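You operate a simulated robot arm through the tools that you are given. There is no shell and no other tool.

You run a simulated robot arm. Do the job below in one go: nothing can be reset, and whatever is moved stays where it is left.

## Task
Glue the pads carton shut and lock the orange clamp on it.
Fine: glue the inner flap first; stand the purple dabber back. Set down upright: purple dabber. A coat counts when it lies all over at full strength: go over it till it gets no stronger.

It is judged by the outcome, as a careful person would: the job done as asked, and still so three seconds after it is handed in. It fails if anything else is knocked over, pushed out of place, dropped, spilled or broken.

## Robot
A 7-joint arm with a two-finger parallel gripper, fixed in place. Base frame: the origin is at the foot of the arm, x ahead of it, y to its left, z up; the work surface is at about z = 840. Lengths are in mm, angles in degrees, forces in N, time in s.
With the tool pointing down near the work surface it reaches from about 300 to 700 mm from the base axis. Its first joint turns from -66.0 to 66.0 degrees. Payload 1.57 kg.
The TCP is the grasp point between the finger pads, 30 mm short of the fingertips. In the tool frame z runs along the fingers and y along their closing line. Largest opening 110 mm; finger width 24, thickness 12; the body of the gripper, 48 by 112 mm, starts 78 mm behind the TCP.
Orientation is told as [roll, pitch, yaw] about the base's x, y, z axes, in that order, counted from this pose: with the fingers straight down and closing along the base's y, the tool's x points along the base's -x, its y along +y and its z along -z.

## Interface
- The arm moves only by the tool arm_command. Its argument "steps" is one flat list of numbers, 6 for each row, row after row: the shift along the tool's x, y, z in mm, then the turn, a rotation vector about the tool's x, y, z in degrees. In form: [tx, ty, tz, ax, ay, az, tx, ty, tz, ax, ay, az, ...]. A call has 1 to 20 rows; each row is the pose to reach, as a shift and turn from the pose commanded when the call began, along the tool's axes at that moment. "fingers" is the gripper command, from -1 (fully open) to 1 (shut), values between in proportion, set as the call begins (left out, the last holds). A row lasts 0.2 s, in which the tool goes at most 50 mm and 8.6 degrees; a call with a longer step from one row to the next is refused whole, and so is a gripper value outside its range. A pose out of reach is approached as far as the arm can. The call stops where the force on the tool passes 90 N (or 10 N more than at its start, if that is more) or the arm is blocked; 0.2 s more then pass. The fingers move at their own pace (about 108 mm/s each) and stop on an object; they squeeze with about 39 N. The grip force told is the motor's: it shows also when the fingers shut on nothing. Time passes only in rows, and 0.2 s behind the last, so rows that repeat a pose let the fingers close. The reply holds the time, the measured pose of the TCP, the force on the tool along the base axes, the opening and the grip force, in the units named above and with some noise, with the torque about the TCP (base axes, N m) and any sound that the robot's microphone picked up.
- Cameras (640 x 400 px; columns grow to the right, rows downward): "scene" is fixed at [171.3, -377.9, 1410.1]; the picture's right is [0.87, -0.49, 0.00], its down [-0.26, -0.46, -0.85] and it looks along [0.42, 0.74, -0.53] (base axes); focal length 317 px, centre (320, 200). "wrist" rides on the gripper at [70, 16, -141] in the tool frame; the picture's right is [-0.23, 0.97, 0.00], its down [-0.86, -0.20, -0.48] and it looks along [-0.47, -0.11, 0.88] (tool axes); focal length 222 px, centre (320, 200). There is no depth. A picture from a camera that has moved, and an enlarged one, comes with that camera's place and axes in the base frame and with its lens. The place of the scene camera against the robot may be out by one fixed shift of up to 18 mm in any direction.
- capture(camera): a new picture of that camera. The clock stands still meanwhile.
- inspect(camera, box): a new picture of the part [left, top, right, bottom] of that camera's present view, enlarged. The clock stands still meanwhile.
- hand_in(): hands the job in; it is judged then, once.

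Places have to be worked out from the pictures, the camera data and where the tool is seen. Open the gripper and draw the arm clear of the work before you hand the job in, unless the task says otherwise.

The tools are called after "Emit:" by a JSON object that holds its "api" and its "payload". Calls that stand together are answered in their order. arm_command: Moves the arm, as the interface text tells. Its arguments: {"type":"object","properties":{"steps":{"type":"array","items":{"type":"number"}},"fingers":{"type":"number"}},"required":["steps"]} The other tools are called the same way: capture (camera) takes a picture; inspect (camera, box) takes an enlarged picture of a part of a camera's view; hand_in () hands the job in.

At the start:

```text
t: 0.0
tool_pos: [365.5, 106.1, 1197.5]
tool_rot: [0.0, 0.0, 0.0]
ft_force: [-0.1, 0.7, -0.1]
torque: [0.01, -0.01, 0.01]
finger_gap: 110.2
grip_force: 0.0
```

scene: 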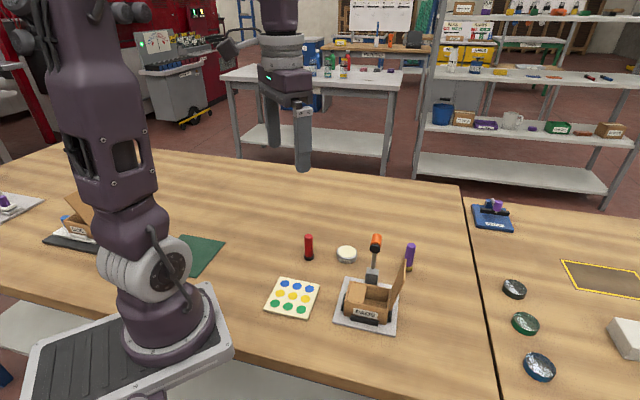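
wrist: 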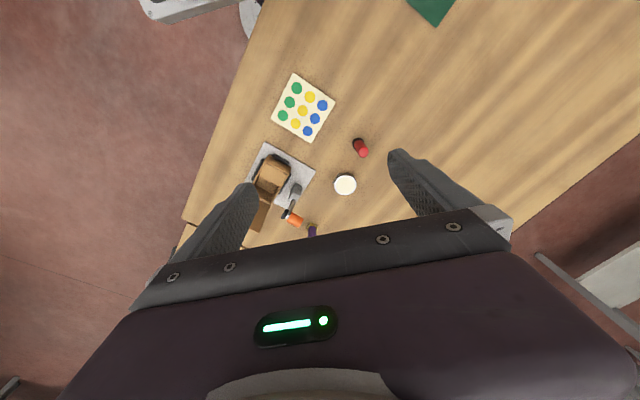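

I'll first look closer at the work area: the carton with the orange toggle clamp, the purple dabber, the red item, the white disc and the rest.

Emit:
{"api": "inspect", "payload": {"camera": "scene", "box": [320, 220, 440, 340]}}

Emit:
{"api": "inspect", "payload": {"camera": "scene", "box": [0, 170, 240, 290]}}

Emit:
{"api": "inspect", "payload": {"camera": "scene", "box": [250, 220, 370, 330]}}

Emit:
{"api": "inspect", "payload": {"camera": "wrist", "box": [220, 60, 400, 250]}}

Emit:
{"api": "inspect", "payload": {"camera": "scene", "box": [440, 180, 640, 390]}}

```text
3.33 times, centred on (380, 280) of scene
camera zoom: at [171.3, -377.9, 1410.1], right [0.87, -0.49, 0.0], down [-0.26, -0.46, -0.85], along [0.42, 0.74, -0.53], focal length 1058 px, centre (120, -67)
```

zoom: 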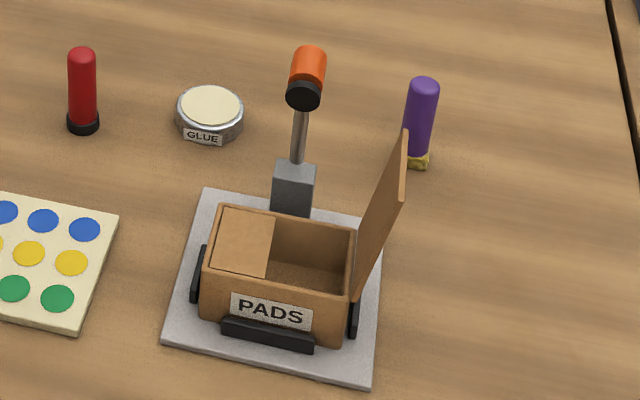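

```text
2.67 times, centred on (120, 230) of scene
camera zoom: at [171.3, -377.9, 1410.1], right [0.87, -0.49, 0.0], down [-0.26, -0.46, -0.85], along [0.42, 0.74, -0.53], focal length 846 px, centre (853, 120)
```

zoom: 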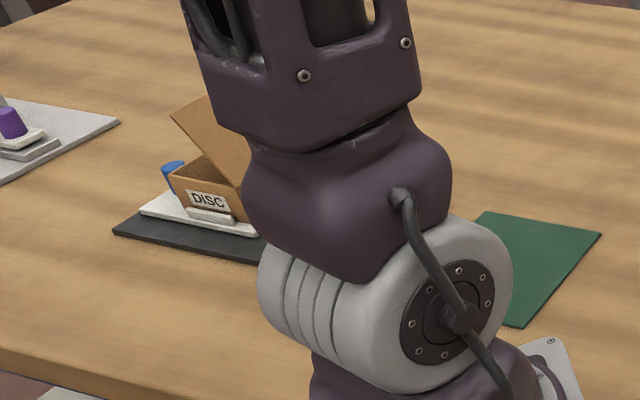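

```text
3.64 times, centred on (310, 275) of scene
camera zoom: at [171.3, -377.9, 1410.1], right [0.87, -0.49, 0.0], down [-0.26, -0.46, -0.85], along [0.42, 0.74, -0.53], focal length 1154 px, centre (356, -73)
```

zoom: 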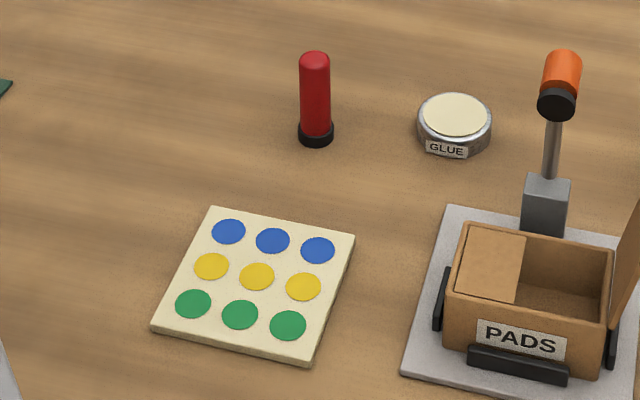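

```text
2.11 times, centred on (310, 155) of wrist
camera zoom: at [296.0, 123.7, 1339.1], right [0.23, 0.97, 0.0], down [0.86, -0.2, 0.48], along [0.47, -0.11, -0.88], focal length 468 px, centre (341, 295)
```

zoom: 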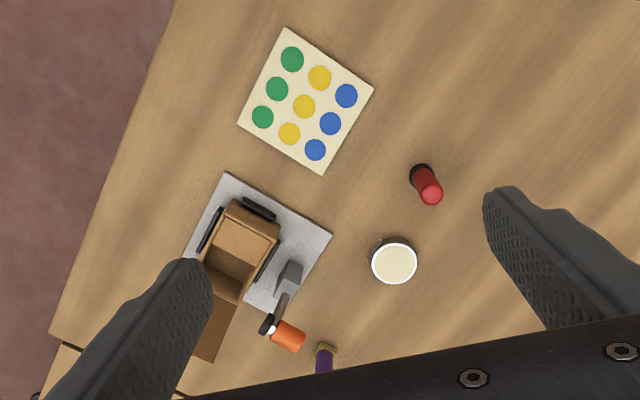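

```text
1.90 times, centred on (540, 285) of scene
camera zoom: at [171.3, -377.9, 1410.1], right [0.87, -0.49, 0.0], down [-0.26, -0.46, -0.85], along [0.42, 0.74, -0.53], focal length 604 px, centre (-99, 38)
```

zoom: 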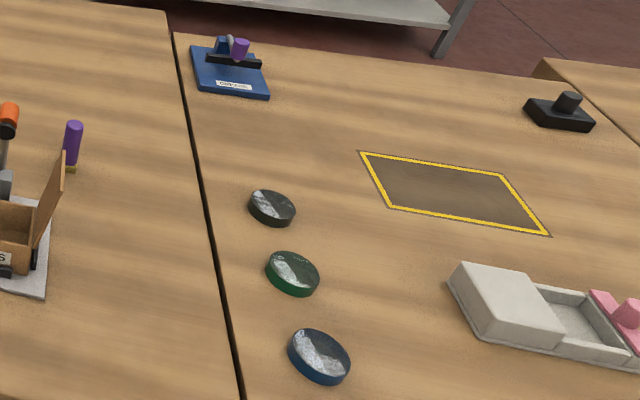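

The pads carton sits around (450,-30) with the outer flap open, purple dabber near (630,22), glue pot near (523,131). I move the gripper higher-left of the work over the carton to get a nearer wrist view.

Emit:
{"api": "arm_command", "payload": {"steps": [-10, -26, 24, 0, 0, 0, -20, -52, 48, 0, 0, 0, -30, -79, 72, 0, 0, 0, -40, -106, 97, 0, 0, 0, -40, -106, 97, 0, 0, 0], "fingers": -1}}

Emit:
{"api": "capture", "payload": {"camera": "wrist"}}

Emit:
{"api": "capture", "payload": {"camera": "scene"}}

```text
t: 1.2
tool_pos: [404.4, 0.2, 1100.0]
tool_rot: [0.0, 0.0, 0.1]
ft_force: [0.0, -0.5, 0.6]
torque: [0.02, -0.01, 0.02]
finger_gap: 110.1
grip_force: 0.0
```

```text
taken
camera wrist: at [336.3, 17.7, 1241.0], right [0.23, 0.97, 0.0], down [0.86, -0.2, 0.48], along [0.47, -0.11, -0.88], focal length 222 px, centre (320, 200)
```

wrist: 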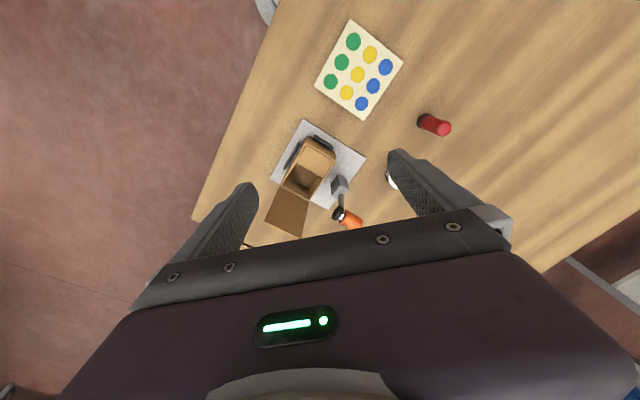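

```text
taken
```

scene: 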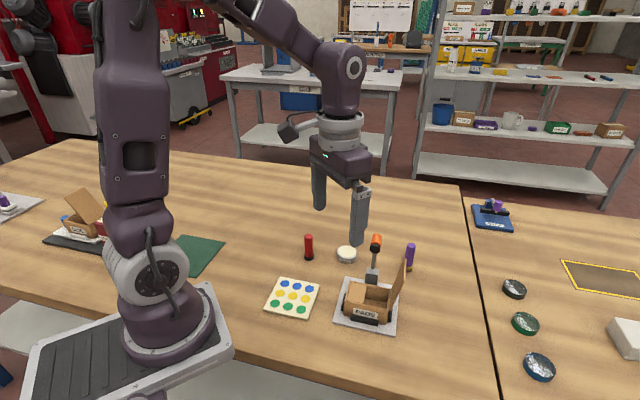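

The carton is in view now below-left of the gripper. I enlarge that part of the wrist view to read corners.

Emit:
{"api": "inspect", "payload": {"camera": "wrist", "box": [250, 110, 390, 240]}}

Emit:
{"api": "inspect", "payload": {"camera": "scene", "box": [330, 225, 420, 335]}}

```text
3.08 times, centred on (320, 175) of wrist
camera zoom: at [336.3, 17.7, 1241.0], right [0.23, 0.97, 0.0], down [0.86, -0.2, 0.48], along [0.47, -0.11, -0.88], focal length 684 px, centre (320, 277)
```

zoom: 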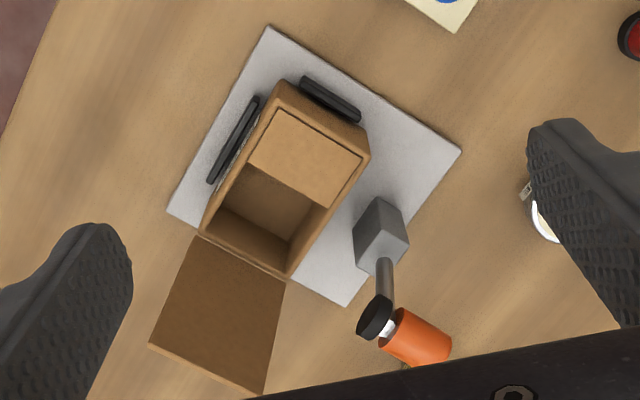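

```text
3.64 times, centred on (375, 280) of scene
camera zoom: at [171.3, -378.0, 1410.1], right [0.87, -0.49, 0.0], down [-0.26, -0.46, -0.85], along [0.42, 0.74, -0.53], focal length 1154 px, centre (120, -91)
```

zoom: 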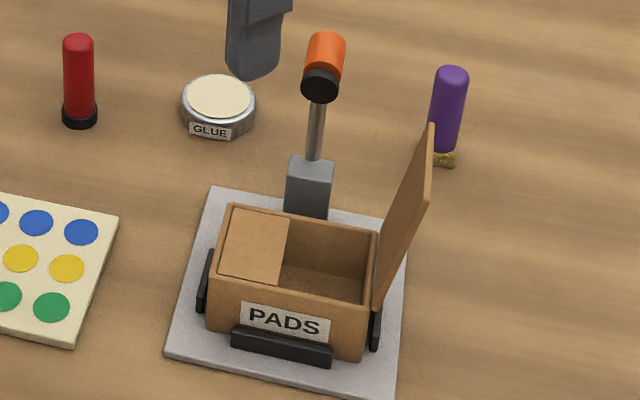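

The plate looks turned about 45° with the box around 90×58 mm. To get heights I need a second viewpoint, so I shift the wrist sideways at the same height.

Emit:
{"api": "arm_command", "payload": {"steps": [-25, -33, 0, 0, 0, 0, -50, -66, 0, 0, 0, 0, -76, -100, 0, 0, 0, 0, -76, -100, 0, 0, 0, 0]}}

Emit:
{"api": "capture", "payload": {"camera": "wrist"}}

Emit:
{"api": "inspect", "payload": {"camera": "wrist", "box": [280, 40, 440, 170]}}

```text
t: 2.2
tool_pos: [482.0, -101.5, 1100.9]
tool_rot: [0.0, 0.1, 0.1]
ft_force: [0.7, 0.6, -0.5]
torque: [0.01, 0.03, -0.03]
finger_gap: 110.0
grip_force: 0.0
```

```text
taken
camera wrist: at [412.0, -83.8, 1242.9], right [0.23, 0.97, 0.0], down [0.86, -0.2, 0.48], along [0.47, -0.11, -0.88], focal length 222 px, centre (320, 200)
```

wrist: 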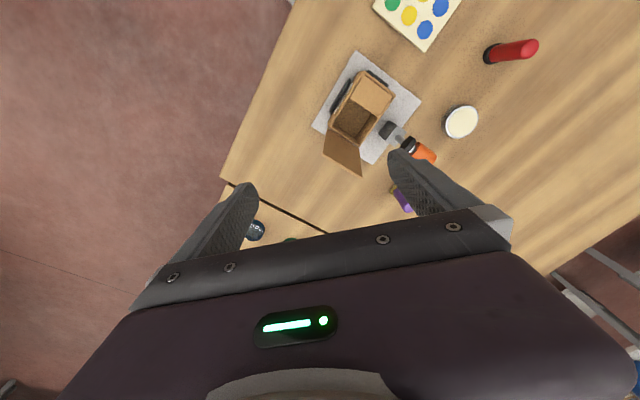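

```text
3.08 times, centred on (360, 105) of wrist
camera zoom: at [412.0, -83.8, 1242.9], right [0.23, 0.97, 0.0], down [0.86, -0.2, 0.48], along [0.47, -0.11, -0.88], focal length 684 px, centre (197, 492)
```

zoom: 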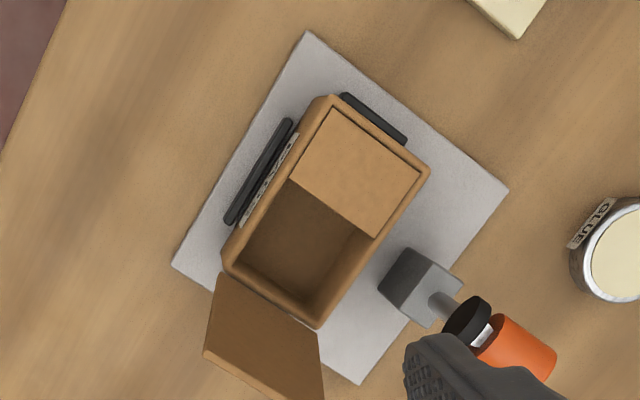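

Both views agree on the plate corners (plate turned ~45°, centre about (480,-21)). I zoom further into the box and clamp from here to separate the rim from the bottom edges.

Emit:
{"api": "inspect", "payload": {"camera": "wrist", "box": [320, 65, 410, 121]}}

Emit:
{"api": "inspect", "payload": {"camera": "wrist", "box": [310, 110, 400, 166]}}

Emit:
{"api": "inspect", "payload": {"camera": "wrist", "box": [370, 110, 460, 166]}}

```text
7.11 times, centred on (365, 93) of wrist
camera zoom: at [412.0, -83.8, 1242.9], right [0.23, 0.97, 0.0], down [0.86, -0.2, 0.48], along [0.47, -0.11, -0.88], focal length 1580 px, centre (0, 961)
```

zoom: 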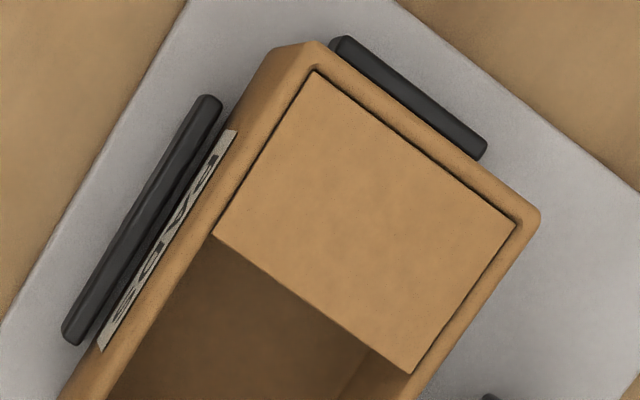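

```text
7.11 times, centred on (355, 138) of wrist
camera zoom: at [412.0, -83.8, 1242.9], right [0.23, 0.97, 0.0], down [0.86, -0.2, 0.48], along [0.47, -0.11, -0.88], focal length 1580 px, centre (71, 641)
```

zoom: 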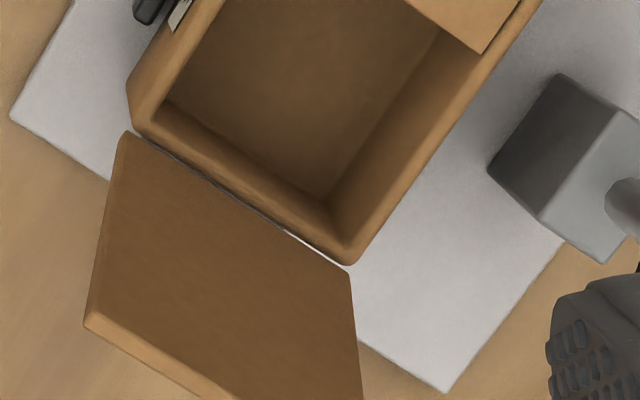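

```text
7.11 times, centred on (415, 138) of wrist
camera zoom: at [412.0, -83.8, 1242.9], right [0.23, 0.97, 0.0], down [0.86, -0.2, 0.48], along [0.47, -0.11, -0.88], focal length 1580 px, centre (-356, 641)
```

zoom: 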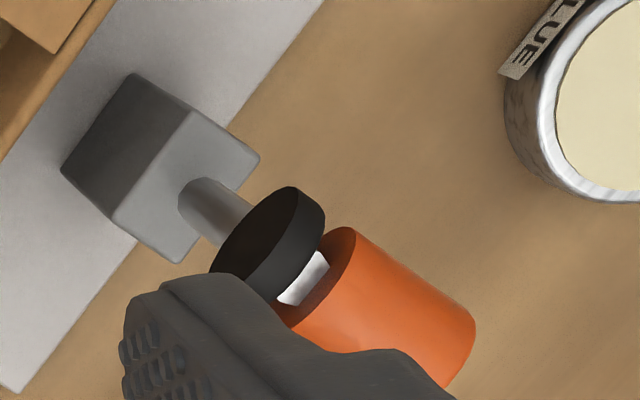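

Flap: about 50×34 mm at z≈891, centred near (451,-17), box axes at ±45°; outer flap leans ~13° past upright; clamp pivot near (513,13,~910). Now I move to look closely at the purple dabber and glue pot.

Emit:
{"api": "arm_command", "payload": {"steps": [-20, 40, 0, 0, 0, 0, -40, 80, 0, 0, 0, 0, -60, 120, 0, 0, 0, 0, -78, 160, 0, 0, 0, 0, -78, 160, 0, 0, 0, 0]}}

Emit:
{"api": "capture", "payload": {"camera": "wrist"}}

```text
t: 3.4
tool_pos: [559.6, 61.5, 1100.8]
tool_rot: [-0.1, 0.0, 0.1]
ft_force: [0.3, 0.2, -0.6]
torque: [0.0, -0.02, -0.01]
finger_gap: 110.0
grip_force: 0.0
```

```text
taken
camera wrist: at [491.4, 78.7, 1243.3], right [0.23, 0.97, 0.0], down [0.86, -0.2, 0.48], along [0.47, -0.11, -0.88], focal length 222 px, centre (320, 200)
```

wrist: 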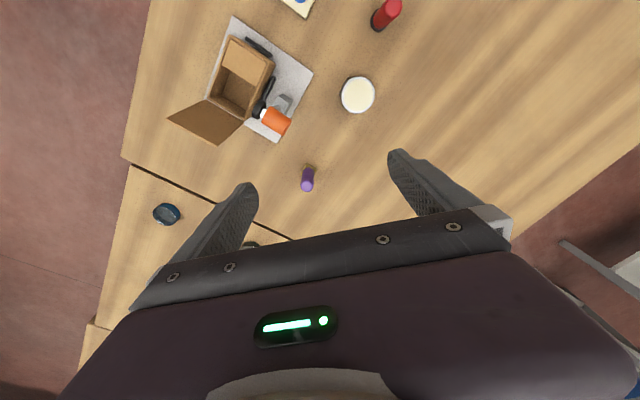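

The dabber, clamp and glue pot are all in view now. I enlarge each.

Emit:
{"api": "inspect", "payload": {"camera": "wrist", "box": [265, 155, 345, 205]}}

Emit:
{"api": "inspect", "payload": {"camera": "wrist", "box": [310, 65, 406, 125]}}

Emit:
{"api": "inspect", "payload": {"camera": "wrist", "box": [220, 75, 316, 135]}}

Emit:
{"api": "inspect", "payload": {"camera": "wrist", "box": [200, 30, 296, 90]}}

```text
8.00 times, centred on (305, 180) of wrist
camera zoom: at [491.4, 78.7, 1243.3], right [0.23, 0.97, 0.0], down [0.86, -0.2, 0.48], along [0.47, -0.11, -0.88], focal length 1777 px, centre (440, 360)
```

zoom: 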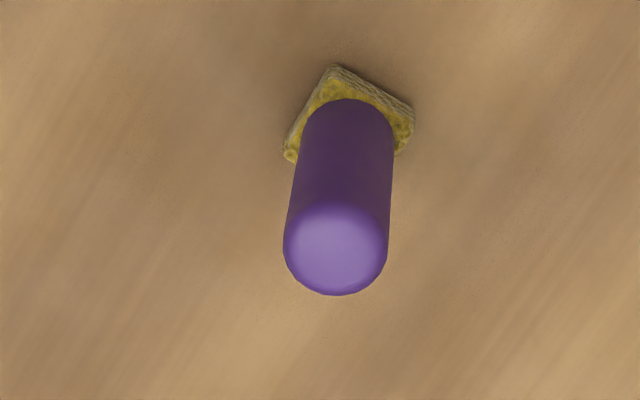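

```text
6.67 times, centred on (358, 95) of wrist
camera zoom: at [491.4, 78.7, 1243.3], right [0.23, 0.97, 0.0], down [0.86, -0.2, 0.48], along [0.47, -0.11, -0.88], focal length 1481 px, centre (67, 900)
```

zoom: 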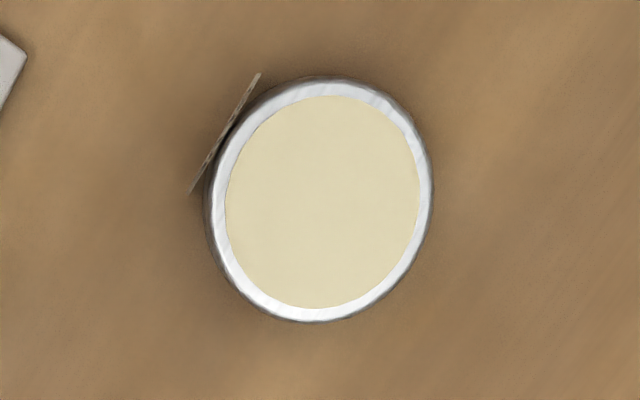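

```text
6.67 times, centred on (268, 105) of wrist
camera zoom: at [491.4, 78.7, 1243.3], right [0.23, 0.97, 0.0], down [0.86, -0.2, 0.48], along [0.47, -0.11, -0.88], focal length 1481 px, centre (667, 833)
```

zoom: 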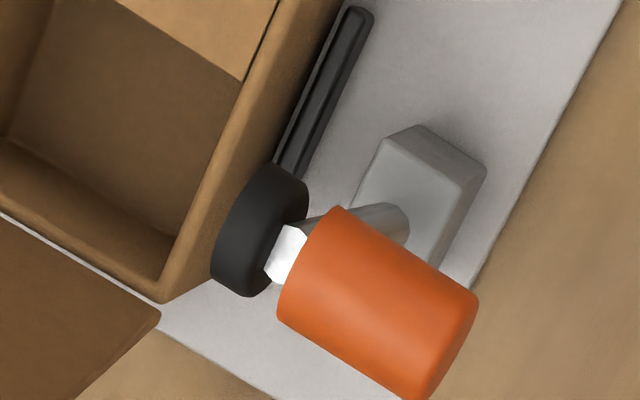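

```text
6.67 times, centred on (248, 60) of wrist
camera zoom: at [491.4, 78.7, 1243.3], right [0.23, 0.97, 0.0], down [0.86, -0.2, 0.48], along [0.47, -0.11, -0.88], focal length 1481 px, centre (800, 1133)
```

zoom: 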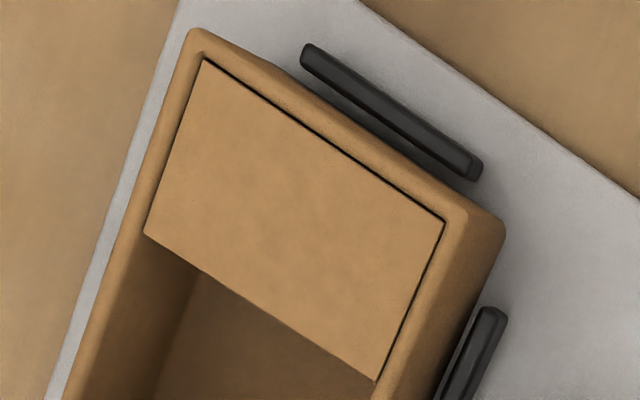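

The dabber stands at about (637.5,22.5), ~72 mm tall, with its square sponge aligned at 45° like the carton; the glue pad is at about (528,133), ~46 mm across. I turn the gripper to 45° (fingers closing along the carton's long axis) and go above the dabber.

Emit:
{"api": "arm_command", "payload": {"steps": [-13, -6.2, 16, 0, 0, -7.5, -26, -12.5, 32, 0, 0, -15, -39, -18.7, 48, 0, 0, -22.5, -52, -25, 65, 0, 0, -30, -65, -31.2, 82, 0, 0, -37.5, -78, -37.6, 100, 0, 0, -45, -78, -37.6, 100, 0, 0, -45], "fingers": -1}}

Emit:
{"api": "capture", "payload": {"camera": "wrist"}}

Emit:
{"api": "capture", "payload": {"camera": "scene"}}

```text
t: 5.0
tool_pos: [638.7, 21.4, 999.1]
tool_rot: [0.0, 0.0, 45.1]
ft_force: [0.1, -0.1, 0.1]
torque: [0.01, 0.01, -0.02]
finger_gap: 110.2
grip_force: 0.1
```

```text
taken
camera wrist: at [577.9, -15.1, 1141.2], right [-0.53, 0.85, 0.0], down [0.74, 0.47, 0.48], along [0.41, 0.25, -0.88], focal length 222 px, centre (320, 200)
```

wrist: 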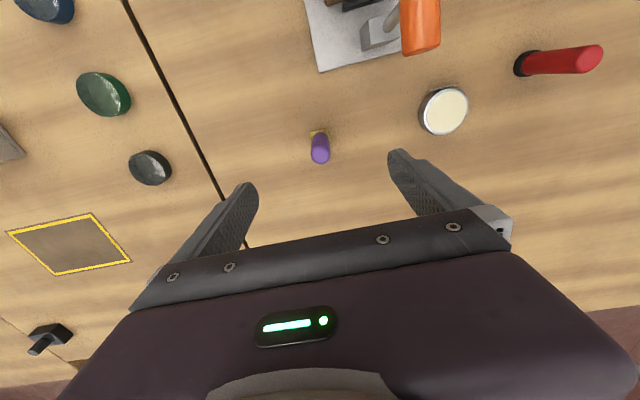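

```text
taken
```

scene: 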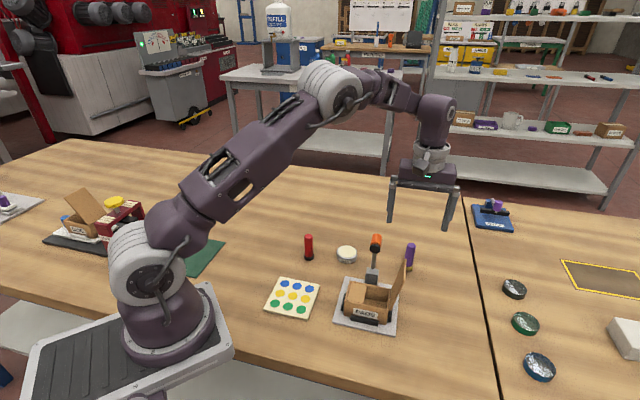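

I check alignment of the dabber under the TCP: at its top height the TCP axis should appear near (319,155). I enlarge the view.

Emit:
{"api": "inspect", "payload": {"camera": "wrist", "box": [280, 120, 360, 170]}}

Emit:
{"api": "inspect", "payload": {"camera": "scene", "box": [380, 150, 476, 280]}}

```text
8.00 times, centred on (320, 145) of wrist
camera zoom: at [577.9, -15.1, 1141.2], right [-0.53, 0.85, 0.0], down [0.74, 0.47, 0.48], along [0.41, 0.25, -0.88], focal length 1777 px, centre (320, 640)
```

zoom: 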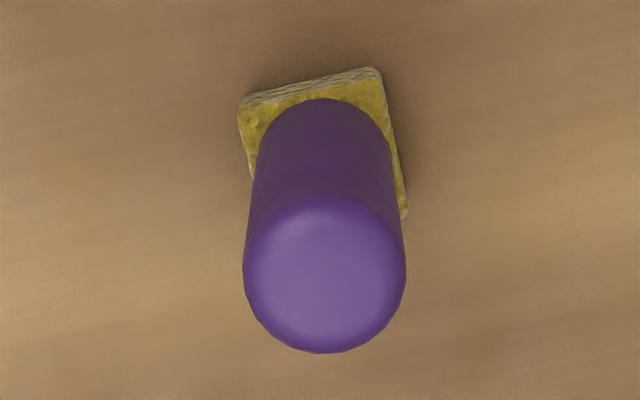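

```text
3.08 times, centred on (428, 215) of scene
camera zoom: at [171.3, -378.0, 1410.1], right [0.87, -0.49, 0.0], down [-0.26, -0.46, -0.85], along [0.42, 0.74, -0.53], focal length 976 px, centre (-12, 154)
```

zoom: 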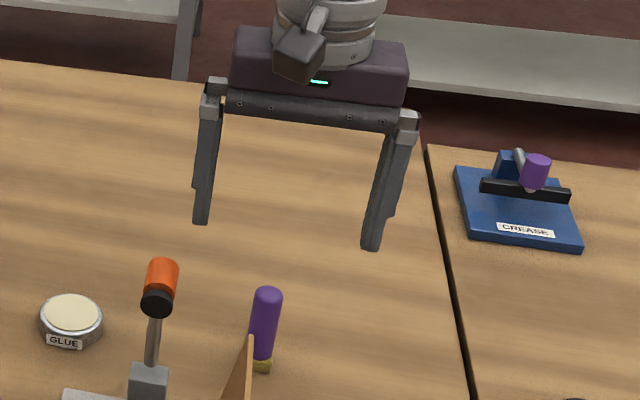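

The dabber top centre reads (637.1,22.6), about 2 mm off the TCP along the closing line. I correct that and descend with open fingers to grip height z≈888.

Emit:
{"api": "arm_command", "payload": {"steps": [0, 1, 30, 0, 0, 0, 0.2, 2, 60, 0, 0, 0, 0.2, 2, 85, 0, 0, 0, 0.2, 2, 100, 0, 0, 0, 0.2, 2, 111, 0, 0, 0, 0.2, 2, 111, 0, 0, 0], "fingers": -1}}

Emit:
{"api": "capture", "payload": {"camera": "wrist"}}

```text
t: 6.4
tool_pos: [634.9, 22.9, 888.9]
tool_rot: [0.0, 0.0, 45.1]
ft_force: [0.1, -0.1, 0.4]
torque: [0.01, 0.0, 0.02]
finger_gap: 109.7
grip_force: 0.1
```

```text
taken
camera wrist: at [575.6, -12.6, 1031.1], right [-0.53, 0.85, 0.0], down [0.75, 0.46, 0.48], along [0.41, 0.25, -0.88], focal length 222 px, centre (320, 200)
```

wrist: 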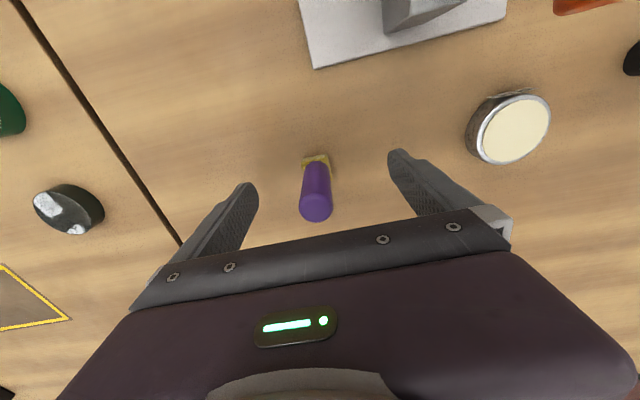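

The dabber stands between the fingers, centred within about 1 mm. I close the gripper on it.

Emit:
{"api": "arm_command", "payload": {"steps": [0, 0, 0, 0, 0, 0, 0, 0, 0, 0, 0, 0, 0, 0, 0, 0, 0, 0, 0, 0, 0, 0, 0, 0], "fingers": 1}}

Emit:
{"api": "capture", "payload": {"camera": "wrist"}}

```text
t: 7.4
tool_pos: [635.0, 23.5, 889.8]
tool_rot: [0.0, 0.0, 45.1]
ft_force: [0.2, 0.5, -0.3]
torque: [0.02, 0.03, 0.01]
finger_gap: 20.3
grip_force: 33.8
```

```text
taken
camera wrist: at [575.6, -12.6, 1031.2], right [-0.53, 0.85, 0.0], down [0.75, 0.46, 0.48], along [0.41, 0.25, -0.88], focal length 222 px, centre (320, 200)
```

wrist: 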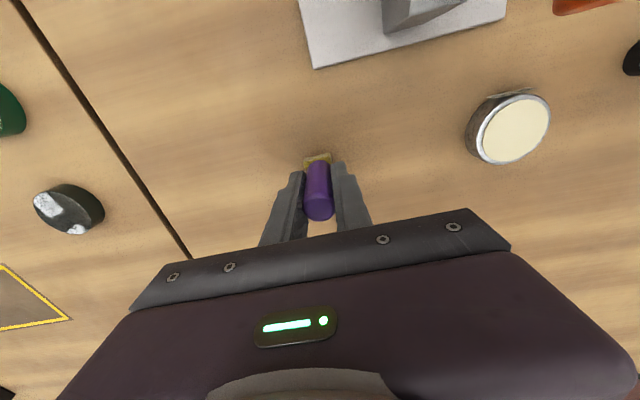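

Gripped firmly (20.3 mm gap, 34 N). I lift it and carry it over the glue pot at about (528,133), keeping well clear of the clamp lever.

Emit:
{"api": "arm_command", "payload": {"steps": [0, 0, -30, 0, 0, 0, 0, 0, -60, 0, 0, 0, -0.2, 38, -60, 0, 0, 0, -0.4, 76, -60, 0, 0, 0, -0.7, 115, -60, 0, 0, 0, -0.9, 153.5, -60, 0, 0, 0, -0.9, 153.5, -60, 0, 0, 0]}}

Emit:
{"api": "capture", "payload": {"camera": "wrist"}}

Emit:
{"api": "capture", "payload": {"camera": "scene"}}

```text
t: 9.0
tool_pos: [525.0, 132.3, 947.8]
tool_rot: [0.0, 0.0, 45.1]
ft_force: [-0.3, 0.5, -1.0]
torque: [0.0, 0.02, -0.02]
finger_gap: 20.5
grip_force: 34.2
```

```text
taken
camera wrist: at [465.4, 95.7, 1089.2], right [-0.53, 0.85, 0.0], down [0.75, 0.46, 0.48], along [0.41, 0.25, -0.88], focal length 222 px, centre (320, 200)
```

wrist: 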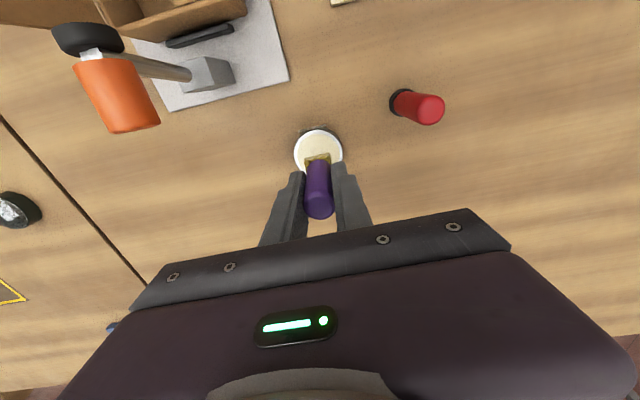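

```text
taken
```

scene: 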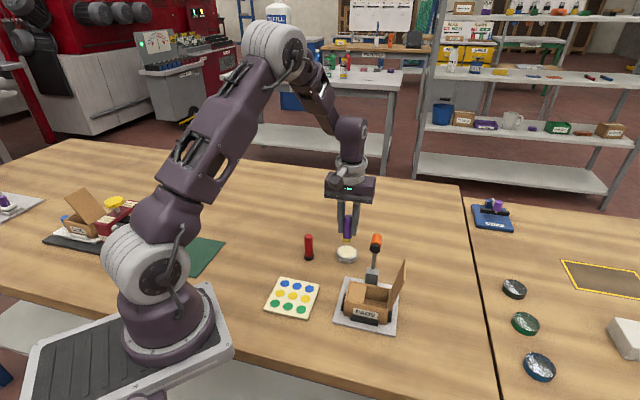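

The dabber hangs above the pot. I enlarge to check it is centred before lowering.

Emit:
{"api": "inspect", "payload": {"camera": "wrist", "box": [270, 115, 366, 225]}}

Emit:
{"api": "inspect", "payload": {"camera": "scene", "box": [310, 190, 390, 270]}}

```text
3.64 times, centred on (318, 170) of wrist
camera zoom: at [465.4, 95.7, 1089.2], right [-0.53, 0.85, 0.0], down [0.75, 0.46, 0.48], along [0.41, 0.25, -0.88], focal length 808 px, centre (327, 309)
```

zoom: 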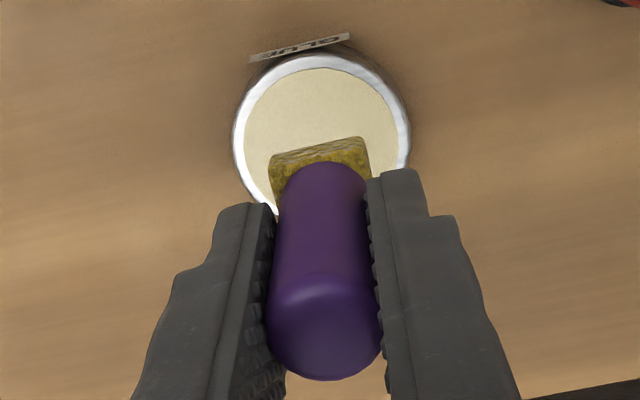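

```text
5.00 times, centred on (350, 230) of scene
camera zoom: at [171.3, -377.9, 1410.1], right [0.87, -0.49, 0.0], down [-0.26, -0.46, -0.85], along [0.42, 0.74, -0.53], focal length 1587 px, centre (170, 50)
```

zoom: 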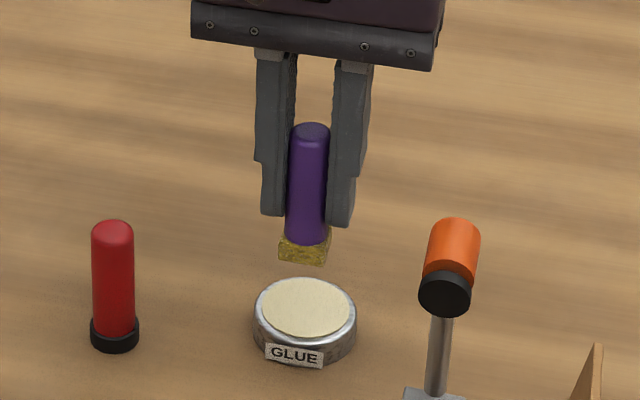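

The pad centre reads (526,131.5), the dabber sits within ~1 mm of it. I lower most of the way, then creep on watching the force.

Emit:
{"api": "arm_command", "payload": {"steps": [0, 0, 20, 0, 0, 0, 0, 0, 36, 0, 0, 0, 0, 0, 40, 0, 0, 0, 0, 0, 42, 0, 0, 0]}}

Emit:
{"api": "inspect", "payload": {"camera": "scene", "box": [310, 190, 390, 270]}}

```text
t: 10.0
tool_pos: [526.6, 133.0, 908.3]
tool_rot: [0.0, -0.1, 45.0]
ft_force: [-6.9, -2.2, 27.7]
torque: [0.19, 0.58, 0.04]
finger_gap: 20.2
grip_force: 33.9
```

```text
5.00 times, centred on (350, 230) of scene
camera zoom: at [170.7, -378.1, 1410.1], right [0.87, -0.49, 0.0], down [-0.26, -0.46, -0.85], along [0.42, 0.74, -0.53], focal length 1587 px, centre (170, 50)
```

zoom: 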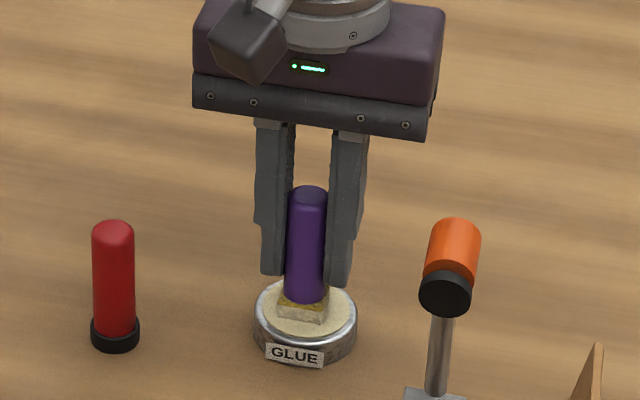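

Contact at about z_TCP 908 with 28 N; the sponge sits on the pad and has paled. I lift off and look at the sponge.

Emit:
{"api": "arm_command", "payload": {"steps": [0, 0, 0, 0, 0, 0, 0, 0, -20, 0, 0, 0, 0, 0, -50, 0, 0, 0, 0, 0, -90, 0, 0, 0, 0, 0, -90, 0, 0, 0]}}

Emit:
{"api": "inspect", "payload": {"camera": "scene", "box": [310, 150, 390, 270]}}

Emit:
{"api": "capture", "payload": {"camera": "wrist"}}

```text
t: 11.2
tool_pos: [527.2, 132.1, 996.6]
tool_rot: [-0.1, 0.0, 44.9]
ft_force: [-0.1, -0.6, -0.4]
torque: [0.02, 0.04, 0.0]
finger_gap: 20.4
grip_force: 33.7
```

```text
3.33 times, centred on (350, 210) of scene
camera zoom: at [171.3, -377.9, 1410.1], right [0.87, -0.49, 0.0], down [-0.26, -0.46, -0.85], along [0.42, 0.74, -0.53], focal length 1058 px, centre (220, 167)
```

zoom: 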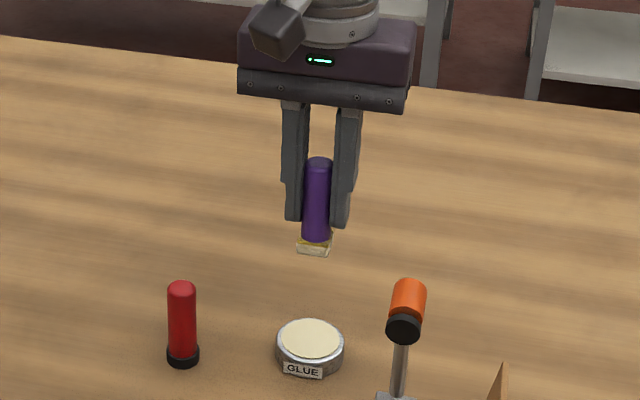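

```text
taken
camera wrist: at [467.9, 96.5, 1138.8], right [-0.53, 0.85, 0.0], down [0.75, 0.46, 0.48], along [0.41, 0.25, -0.88], focal length 222 px, centre (320, 200)
```

wrist: 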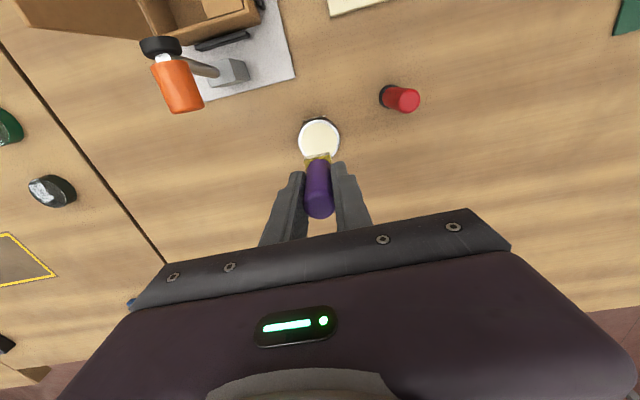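

The sponge carries glue now. I move it to above the inner flap centre (~(451,-17)), going round the clamp handle on the near side.

Emit:
{"api": "arm_command", "payload": {"steps": [34, 0, 0, 0, 0, 0, 68, 0, 0, 0, 0, 0, 103, 0, 0, 0, 0, 0, 123, -18, 0, 0, 0, 0, 142, -35, 0, 0, 0, 0, 161.2, -51.6, 0, 0, 0, 0, 161.2, -51.6, 0, 0, 0, 0]}}

Emit:
{"api": "capture", "payload": {"camera": "wrist"}}

Emit:
{"api": "inspect", "payload": {"camera": "scene", "box": [310, 190, 430, 340]}}

```text
t: 12.8
tool_pos: [451.1, -16.8, 998.2]
tool_rot: [0.0, 0.0, 45.1]
ft_force: [-0.7, 0.2, -0.7]
torque: [0.01, -0.01, -0.03]
finger_gap: 20.3
grip_force: 34.0
```

```text
taken
camera wrist: at [390.7, -53.9, 1139.4], right [-0.53, 0.85, 0.0], down [0.75, 0.46, 0.48], along [0.41, 0.25, -0.88], focal length 222 px, centre (320, 200)
```

wrist: 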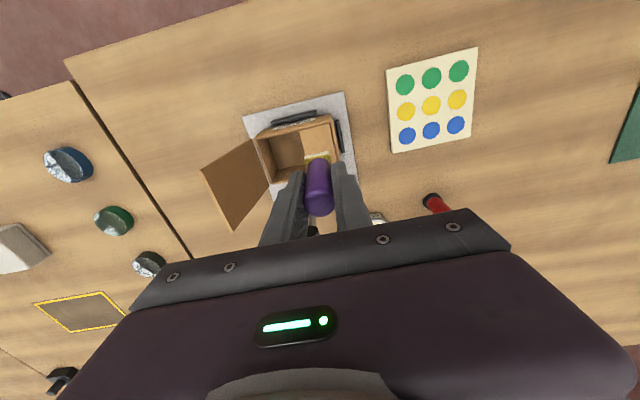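

```text
2.67 times, centred on (370, 265) of scene
camera zoom: at [171.3, -378.0, 1410.1], right [0.87, -0.49, 0.0], down [-0.26, -0.46, -0.85], along [0.42, 0.74, -0.53], focal length 846 px, centre (187, 27)
```

zoom: 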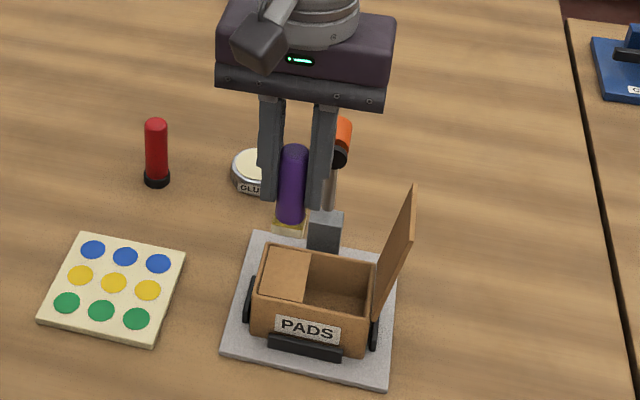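

Measured TCP (451,-17), right above the flap centre. I check from the wrist camera with enlargement before lowering.

Emit:
{"api": "inspect", "payload": {"camera": "wrist", "box": [250, 100, 370, 225]}}

```text
3.20 times, centred on (310, 162) of wrist
camera zoom: at [390.7, -53.9, 1139.4], right [-0.53, 0.85, 0.0], down [0.75, 0.46, 0.48], along [0.41, 0.25, -0.88], focal length 711 px, centre (352, 320)
```

zoom: 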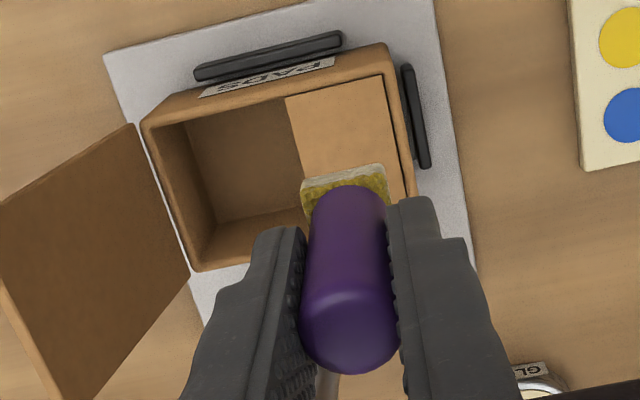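

The sponge is square to the flap and clear of the rim. I lower to just above the flap and then creep by millimetres.

Emit:
{"api": "arm_command", "payload": {"steps": [0, 0, 25, 0, 0, 0, 0, 0, 45, 0, 0, 0, 0, 0, 52, 0, 0, 0, 0, 0, 54, 0, 0, 0]}}

Emit:
{"api": "inspect", "payload": {"camera": "scene", "box": [320, 210, 420, 330]}}

```text
t: 13.8
tool_pos: [449.9, -18.1, 944.1]
tool_rot: [-0.1, -0.1, 45.1]
ft_force: [-1.3, 1.8, 26.6]
torque: [0.34, 0.23, 0.02]
finger_gap: 20.3
grip_force: 34.4
```

```text
3.33 times, centred on (370, 270) of scene
camera zoom: at [170.9, -377.9, 1410.1], right [0.87, -0.49, 0.0], down [-0.26, -0.46, -0.85], along [0.42, 0.74, -0.53], focal length 1058 px, centre (153, -33)
```

zoom: 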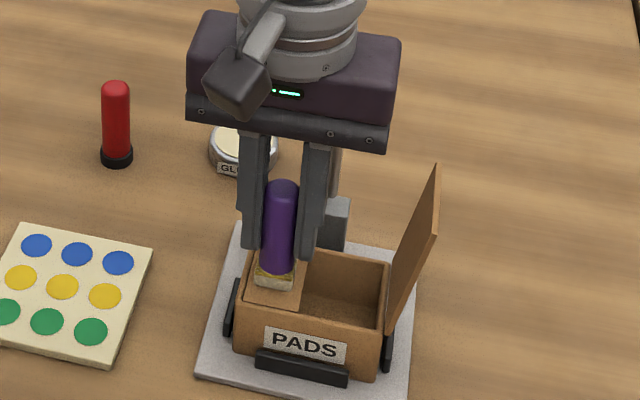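

Contact on the flap with ~27 N. I ease up by 1 mm to find a gentler pressing height.

Emit:
{"api": "arm_command", "payload": {"steps": [0, 0, -1, 0, 0, 0, 0, 0, -1, 0, 0, 0]}}

```text
t: 14.4
tool_pos: [448.5, -17.1, 944.3]
tool_rot: [0.0, 0.1, 45.0]
ft_force: [1.6, -0.1, 3.1]
torque: [-0.05, -0.17, -0.03]
finger_gap: 20.4
grip_force: 33.5
```

At this height (cmd z≈944.5) contact is light, ~3 N. I now sweep the sponge over the flap in a snake pattern at slightly more pressure, staying within the rim.

Emit:
{"api": "arm_command", "payload": {"steps": [0, -5, 0.2, 0, 0, 0, -6, -5, 0.2, 0, 0, 0, -11.5, -5, 0.2, 0, 0, 0, -6, -5, 0.2, 0, 0, 0, 0, -5, 0.2, 0, 0, 0, 6, -5, 0.2, 0, 0, 0, 11.5, -5, 0.2, 0, 0, 0, 11.5, 0, 0.2, 0, 0, 0, 6, 0, 0.2, 0, 0, 0, 0, 0, 0.2, 0, 0, 0, -6, 0, 0.2, 0, 0, 0, -11.5, 0, 0.2, 0, 0, 0, -11.5, 5, 0.2, 0, 0, 0, -6, 5, 0.2, 0, 0, 0, 0, 5, 0.2, 0, 0, 0, 6, 5, 0.2, 0, 0, 0, 11.5, 5, 0.2, 0, 0, 0, 6, 5, 0.2, 0, 0, 0, 0, 5, 0.2, 0, 0, 0, 0, 0, 0.2, 0, 0, 0]}}

Emit:
{"api": "inspect", "payload": {"camera": "scene", "box": [320, 230, 420, 330]}}

```text
t: 18.6
tool_pos: [451.7, -17.7, 943.5]
tool_rot: [0.0, 0.0, 45.2]
ft_force: [-0.1, -1.3, 0.2]
torque: [0.01, 0.01, 0.01]
finger_gap: 20.3
grip_force: 34.0
```

```text
4.00 times, centred on (370, 280) of scene
camera zoom: at [171.3, -377.9, 1410.1], right [0.87, -0.49, 0.0], down [-0.26, -0.46, -0.85], along [0.42, 0.74, -0.53], focal length 1269 px, centre (120, -120)
```

zoom: 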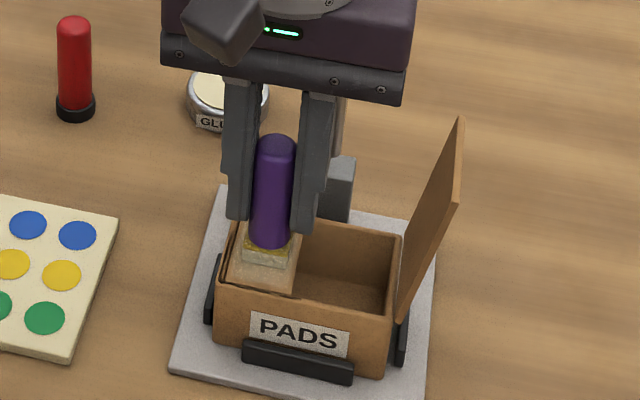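

Force has dropped to nearly zero, and the flap seems paler. I lift off and shift aside to look at the coat.

Emit:
{"api": "arm_command", "payload": {"steps": [0, 0, -20, 0, 0, 0, 0, 0, -55, 0, 0, 0, 0, 30, -70, 0, 0, 0, 0, 65, -70, 0, 0, 0, 0, 65, -70, 0, 0, 0]}}

Emit:
{"api": "inspect", "payload": {"camera": "scene", "box": [340, 270, 400, 330]}}

Emit:
{"api": "capture", "payload": {"camera": "wrist"}}

Emit:
{"api": "inspect", "payload": {"camera": "wrist", "box": [180, 90, 380, 215]}}

```text
t: 19.8
tool_pos: [403.8, 31.4, 1014.8]
tool_rot: [0.0, -0.1, 45.0]
ft_force: [-0.5, 0.0, -0.3]
torque: [-0.02, 0.03, -0.04]
finger_gap: 20.6
grip_force: 33.7
```

```text
6.67 times, centred on (370, 300) of scene
camera zoom: at [171.3, -377.9, 1410.1], right [0.87, -0.49, 0.0], down [-0.26, -0.46, -0.85], along [0.42, 0.74, -0.53], focal length 2116 px, centre (-13, -467)
```

zoom: 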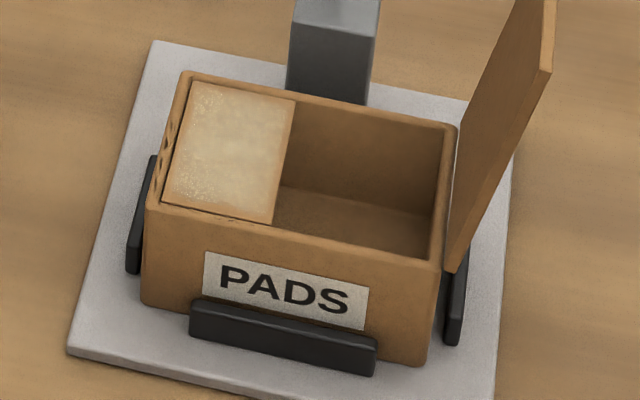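

```text
taken
camera wrist: at [344.1, -6.0, 1156.0], right [-0.53, 0.85, 0.0], down [0.75, 0.46, 0.48], along [0.41, 0.25, -0.88], focal length 222 px, centre (320, 200)
```

wrist: 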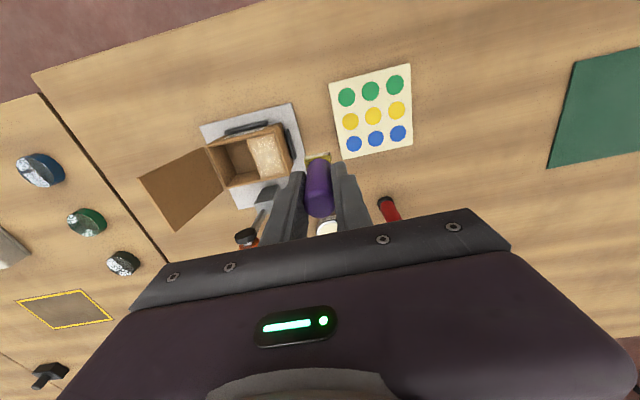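

```text
3.20 times, centred on (280, 152) of wrist
camera zoom: at [344.1, -6.0, 1156.0], right [-0.53, 0.85, 0.0], down [0.75, 0.46, 0.48], along [0.41, 0.25, -0.88], focal length 711 px, centre (448, 352)
```

zoom: 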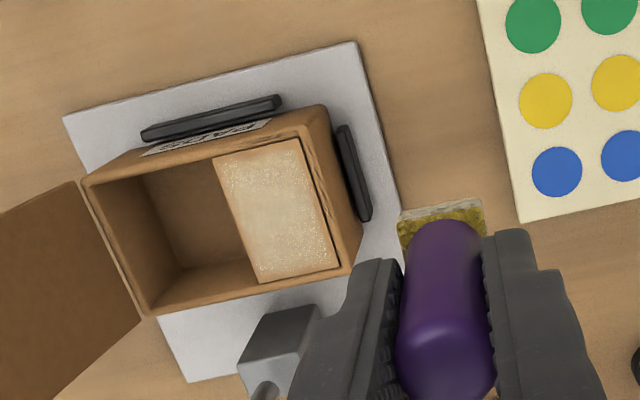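

The coat lies over most of the flap, thinner toward the edges. I zoom in on the flap to judge it.

Emit:
{"api": "inspect", "payload": {"camera": "wrist", "box": [230, 125, 310, 175]}}

Emit:
{"api": "inspect", "payload": {"camera": "scene", "box": [350, 278, 382, 306]}}

Emit:
{"api": "inspect", "payload": {"camera": "wrist", "box": [290, 140, 350, 180]}}

```text
8.00 times, centred on (270, 150) of wrist
camera zoom: at [344.1, -6.0, 1156.0], right [-0.53, 0.85, 0.0], down [0.75, 0.46, 0.48], along [0.41, 0.25, -0.88], focal length 1777 px, centre (720, 600)
```

zoom: 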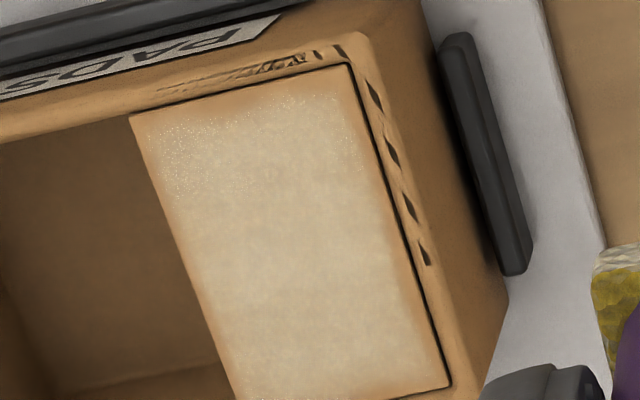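

```text
14.29 times, centred on (366, 292) of scene
camera zoom: at [171.3, -377.9, 1410.1], right [0.87, -0.49, 0.0], down [-0.26, -0.46, -0.85], along [0.42, 0.74, -0.53], focal length 4534 px, centre (-337, -1114)
```

zoom: 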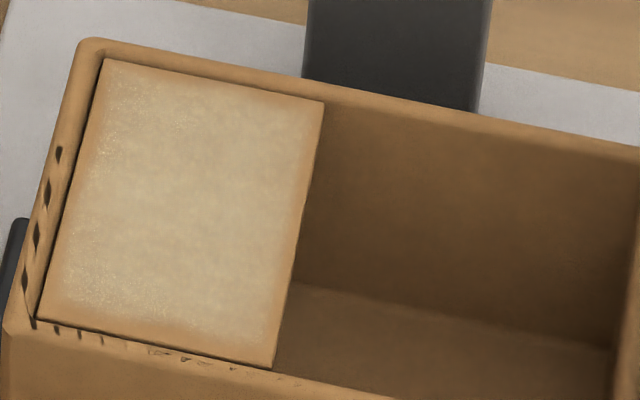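

```text
10.00 times, centred on (320, 160) of wrist
camera zoom: at [344.1, -6.0, 1156.0], right [-0.53, 0.85, 0.0], down [0.75, 0.46, 0.48], along [0.41, 0.25, -0.88], focal length 2221 px, centre (320, 600)
```

zoom: 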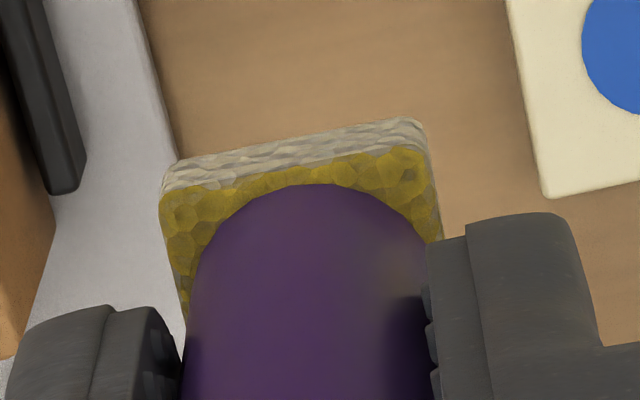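

There are odd dark marks on the rim next to the flap that weren't there before; I take a closer look at them.

Emit:
{"api": "inspect", "payload": {"camera": "wrist", "box": [260, 125, 300, 150]}}

Emit:
{"api": "inspect", "payload": {"camera": "wrist", "box": [265, 150, 305, 180]}}

Emit:
{"api": "inspect", "payload": {"camera": "scene", "box": [350, 292, 374, 306]}}

```text
16.00 times, centred on (280, 138) of wrist
camera zoom: at [344.1, -6.0, 1156.0], right [-0.53, 0.85, 0.0], down [0.75, 0.46, 0.48], along [0.41, 0.25, -0.88], focal length 3554 px, centre (960, 1200)
```

zoom: 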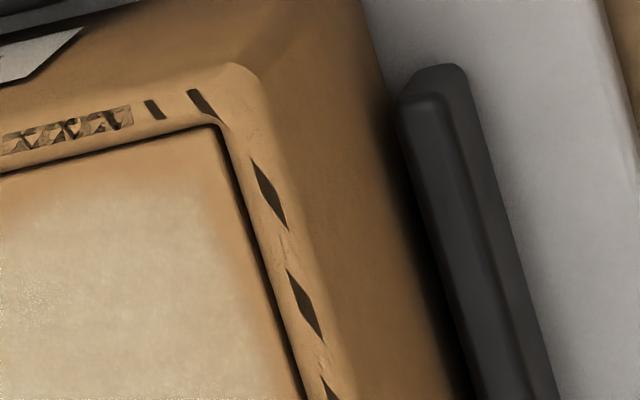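

```text
13.33 times, centred on (285, 165) of wrist
camera zoom: at [344.1, -6.0, 1156.0], right [-0.53, 0.85, 0.0], down [0.75, 0.46, 0.48], along [0.41, 0.25, -0.88], focal length 2962 px, centre (787, 667)
```

zoom: 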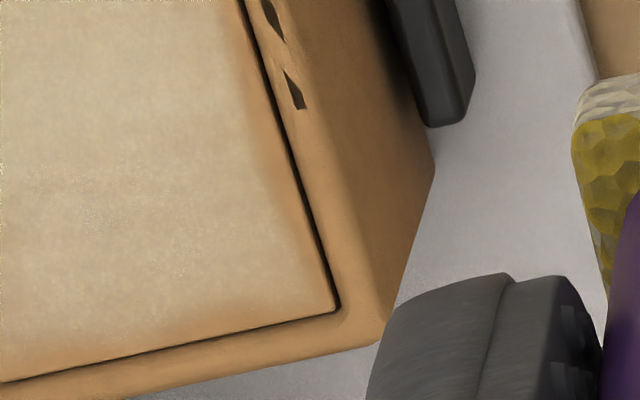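

```text
16.00 times, centred on (362, 299) of scene
camera zoom: at [171.3, -377.9, 1410.1], right [0.87, -0.49, 0.0], down [-0.26, -0.46, -0.85], along [0.42, 0.74, -0.53], focal length 5078 px, centre (-352, -1384)
```

zoom: 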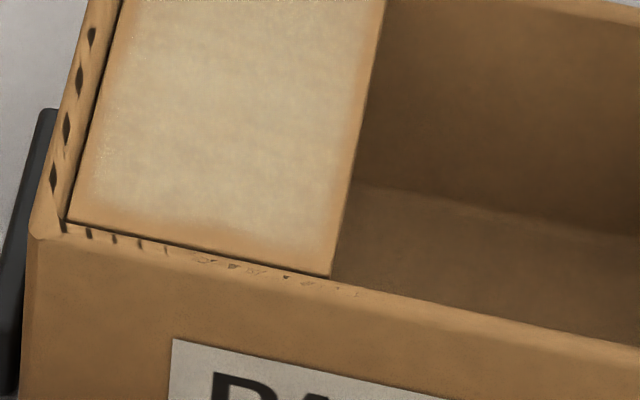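

The marks look like rendering overlap at the rim; the flap itself hasn't tilted. The coat is thin 3–5 mm along the edges, so I go back down onto the centre and check the force before widening the sweep.

Emit:
{"api": "arm_command", "payload": {"steps": [0, -35, 0, 0, 0, 0, 0, -65, 0, 0, 0, 0, 0, -65, 40, 0, 0, 0, 0, -65, 62, 0, 0, 0, 0, -65, 69, 0, 0, 0, 0, -65, 70.2, 0, 0, 0, 0, -65, 70.4, 0, 0, 0]}}

```text
t: 21.4
tool_pos: [451.4, -16.9, 944.4]
tool_rot: [-0.1, 0.0, 45.0]
ft_force: [1.4, -0.1, 22.7]
torque: [-0.16, -0.35, -0.02]
finger_gap: 20.0
grip_force: 34.0
```

Now 23 N at the centre; I ease up 0.5 mm and sweep the free-edge side of the flap a bit further out (8 mm toward the opening).

Emit:
{"api": "arm_command", "payload": {"steps": [0, -4, -0.5, 0, 0, 0, 0, -8, -0.5, 0, 0, 0, -7, -8, -0.5, 0, 0, 0, -13, -8, -0.5, 0, 0, 0, -7, -8, -0.5, 0, 0, 0, 0, -8, -0.5, 0, 0, 0, 7, -8, -0.5, 0, 0, 0, 13, -8, -0.5, 0, 0, 0, 13, -4, -0.5, 0, 0, 0]}}

```text
t: 23.4
tool_pos: [444.3, -29.5, 945.9]
tool_rot: [0.0, 0.0, 45.1]
ft_force: [0.5, -0.1, 0.8]
torque: [-0.03, -0.01, -0.01]
finger_gap: 20.1
grip_force: 34.0
```

Light there (0.8 N). I press slightly more and go on along the label-side edge, then read the force.

Emit:
{"api": "arm_command", "payload": {"steps": [0, 0, 0.4, 0, 0, 0, 0, 0, 0.4, 0, 0, 0]}}

```text
t: 24.0
tool_pos: [444.4, -29.5, 944.0]
tool_rot: [-0.1, 0.1, 45.2]
ft_force: [0.6, 0.5, -0.2]
torque: [0.01, 0.0, 0.02]
finger_gap: 20.5
grip_force: 33.6
```

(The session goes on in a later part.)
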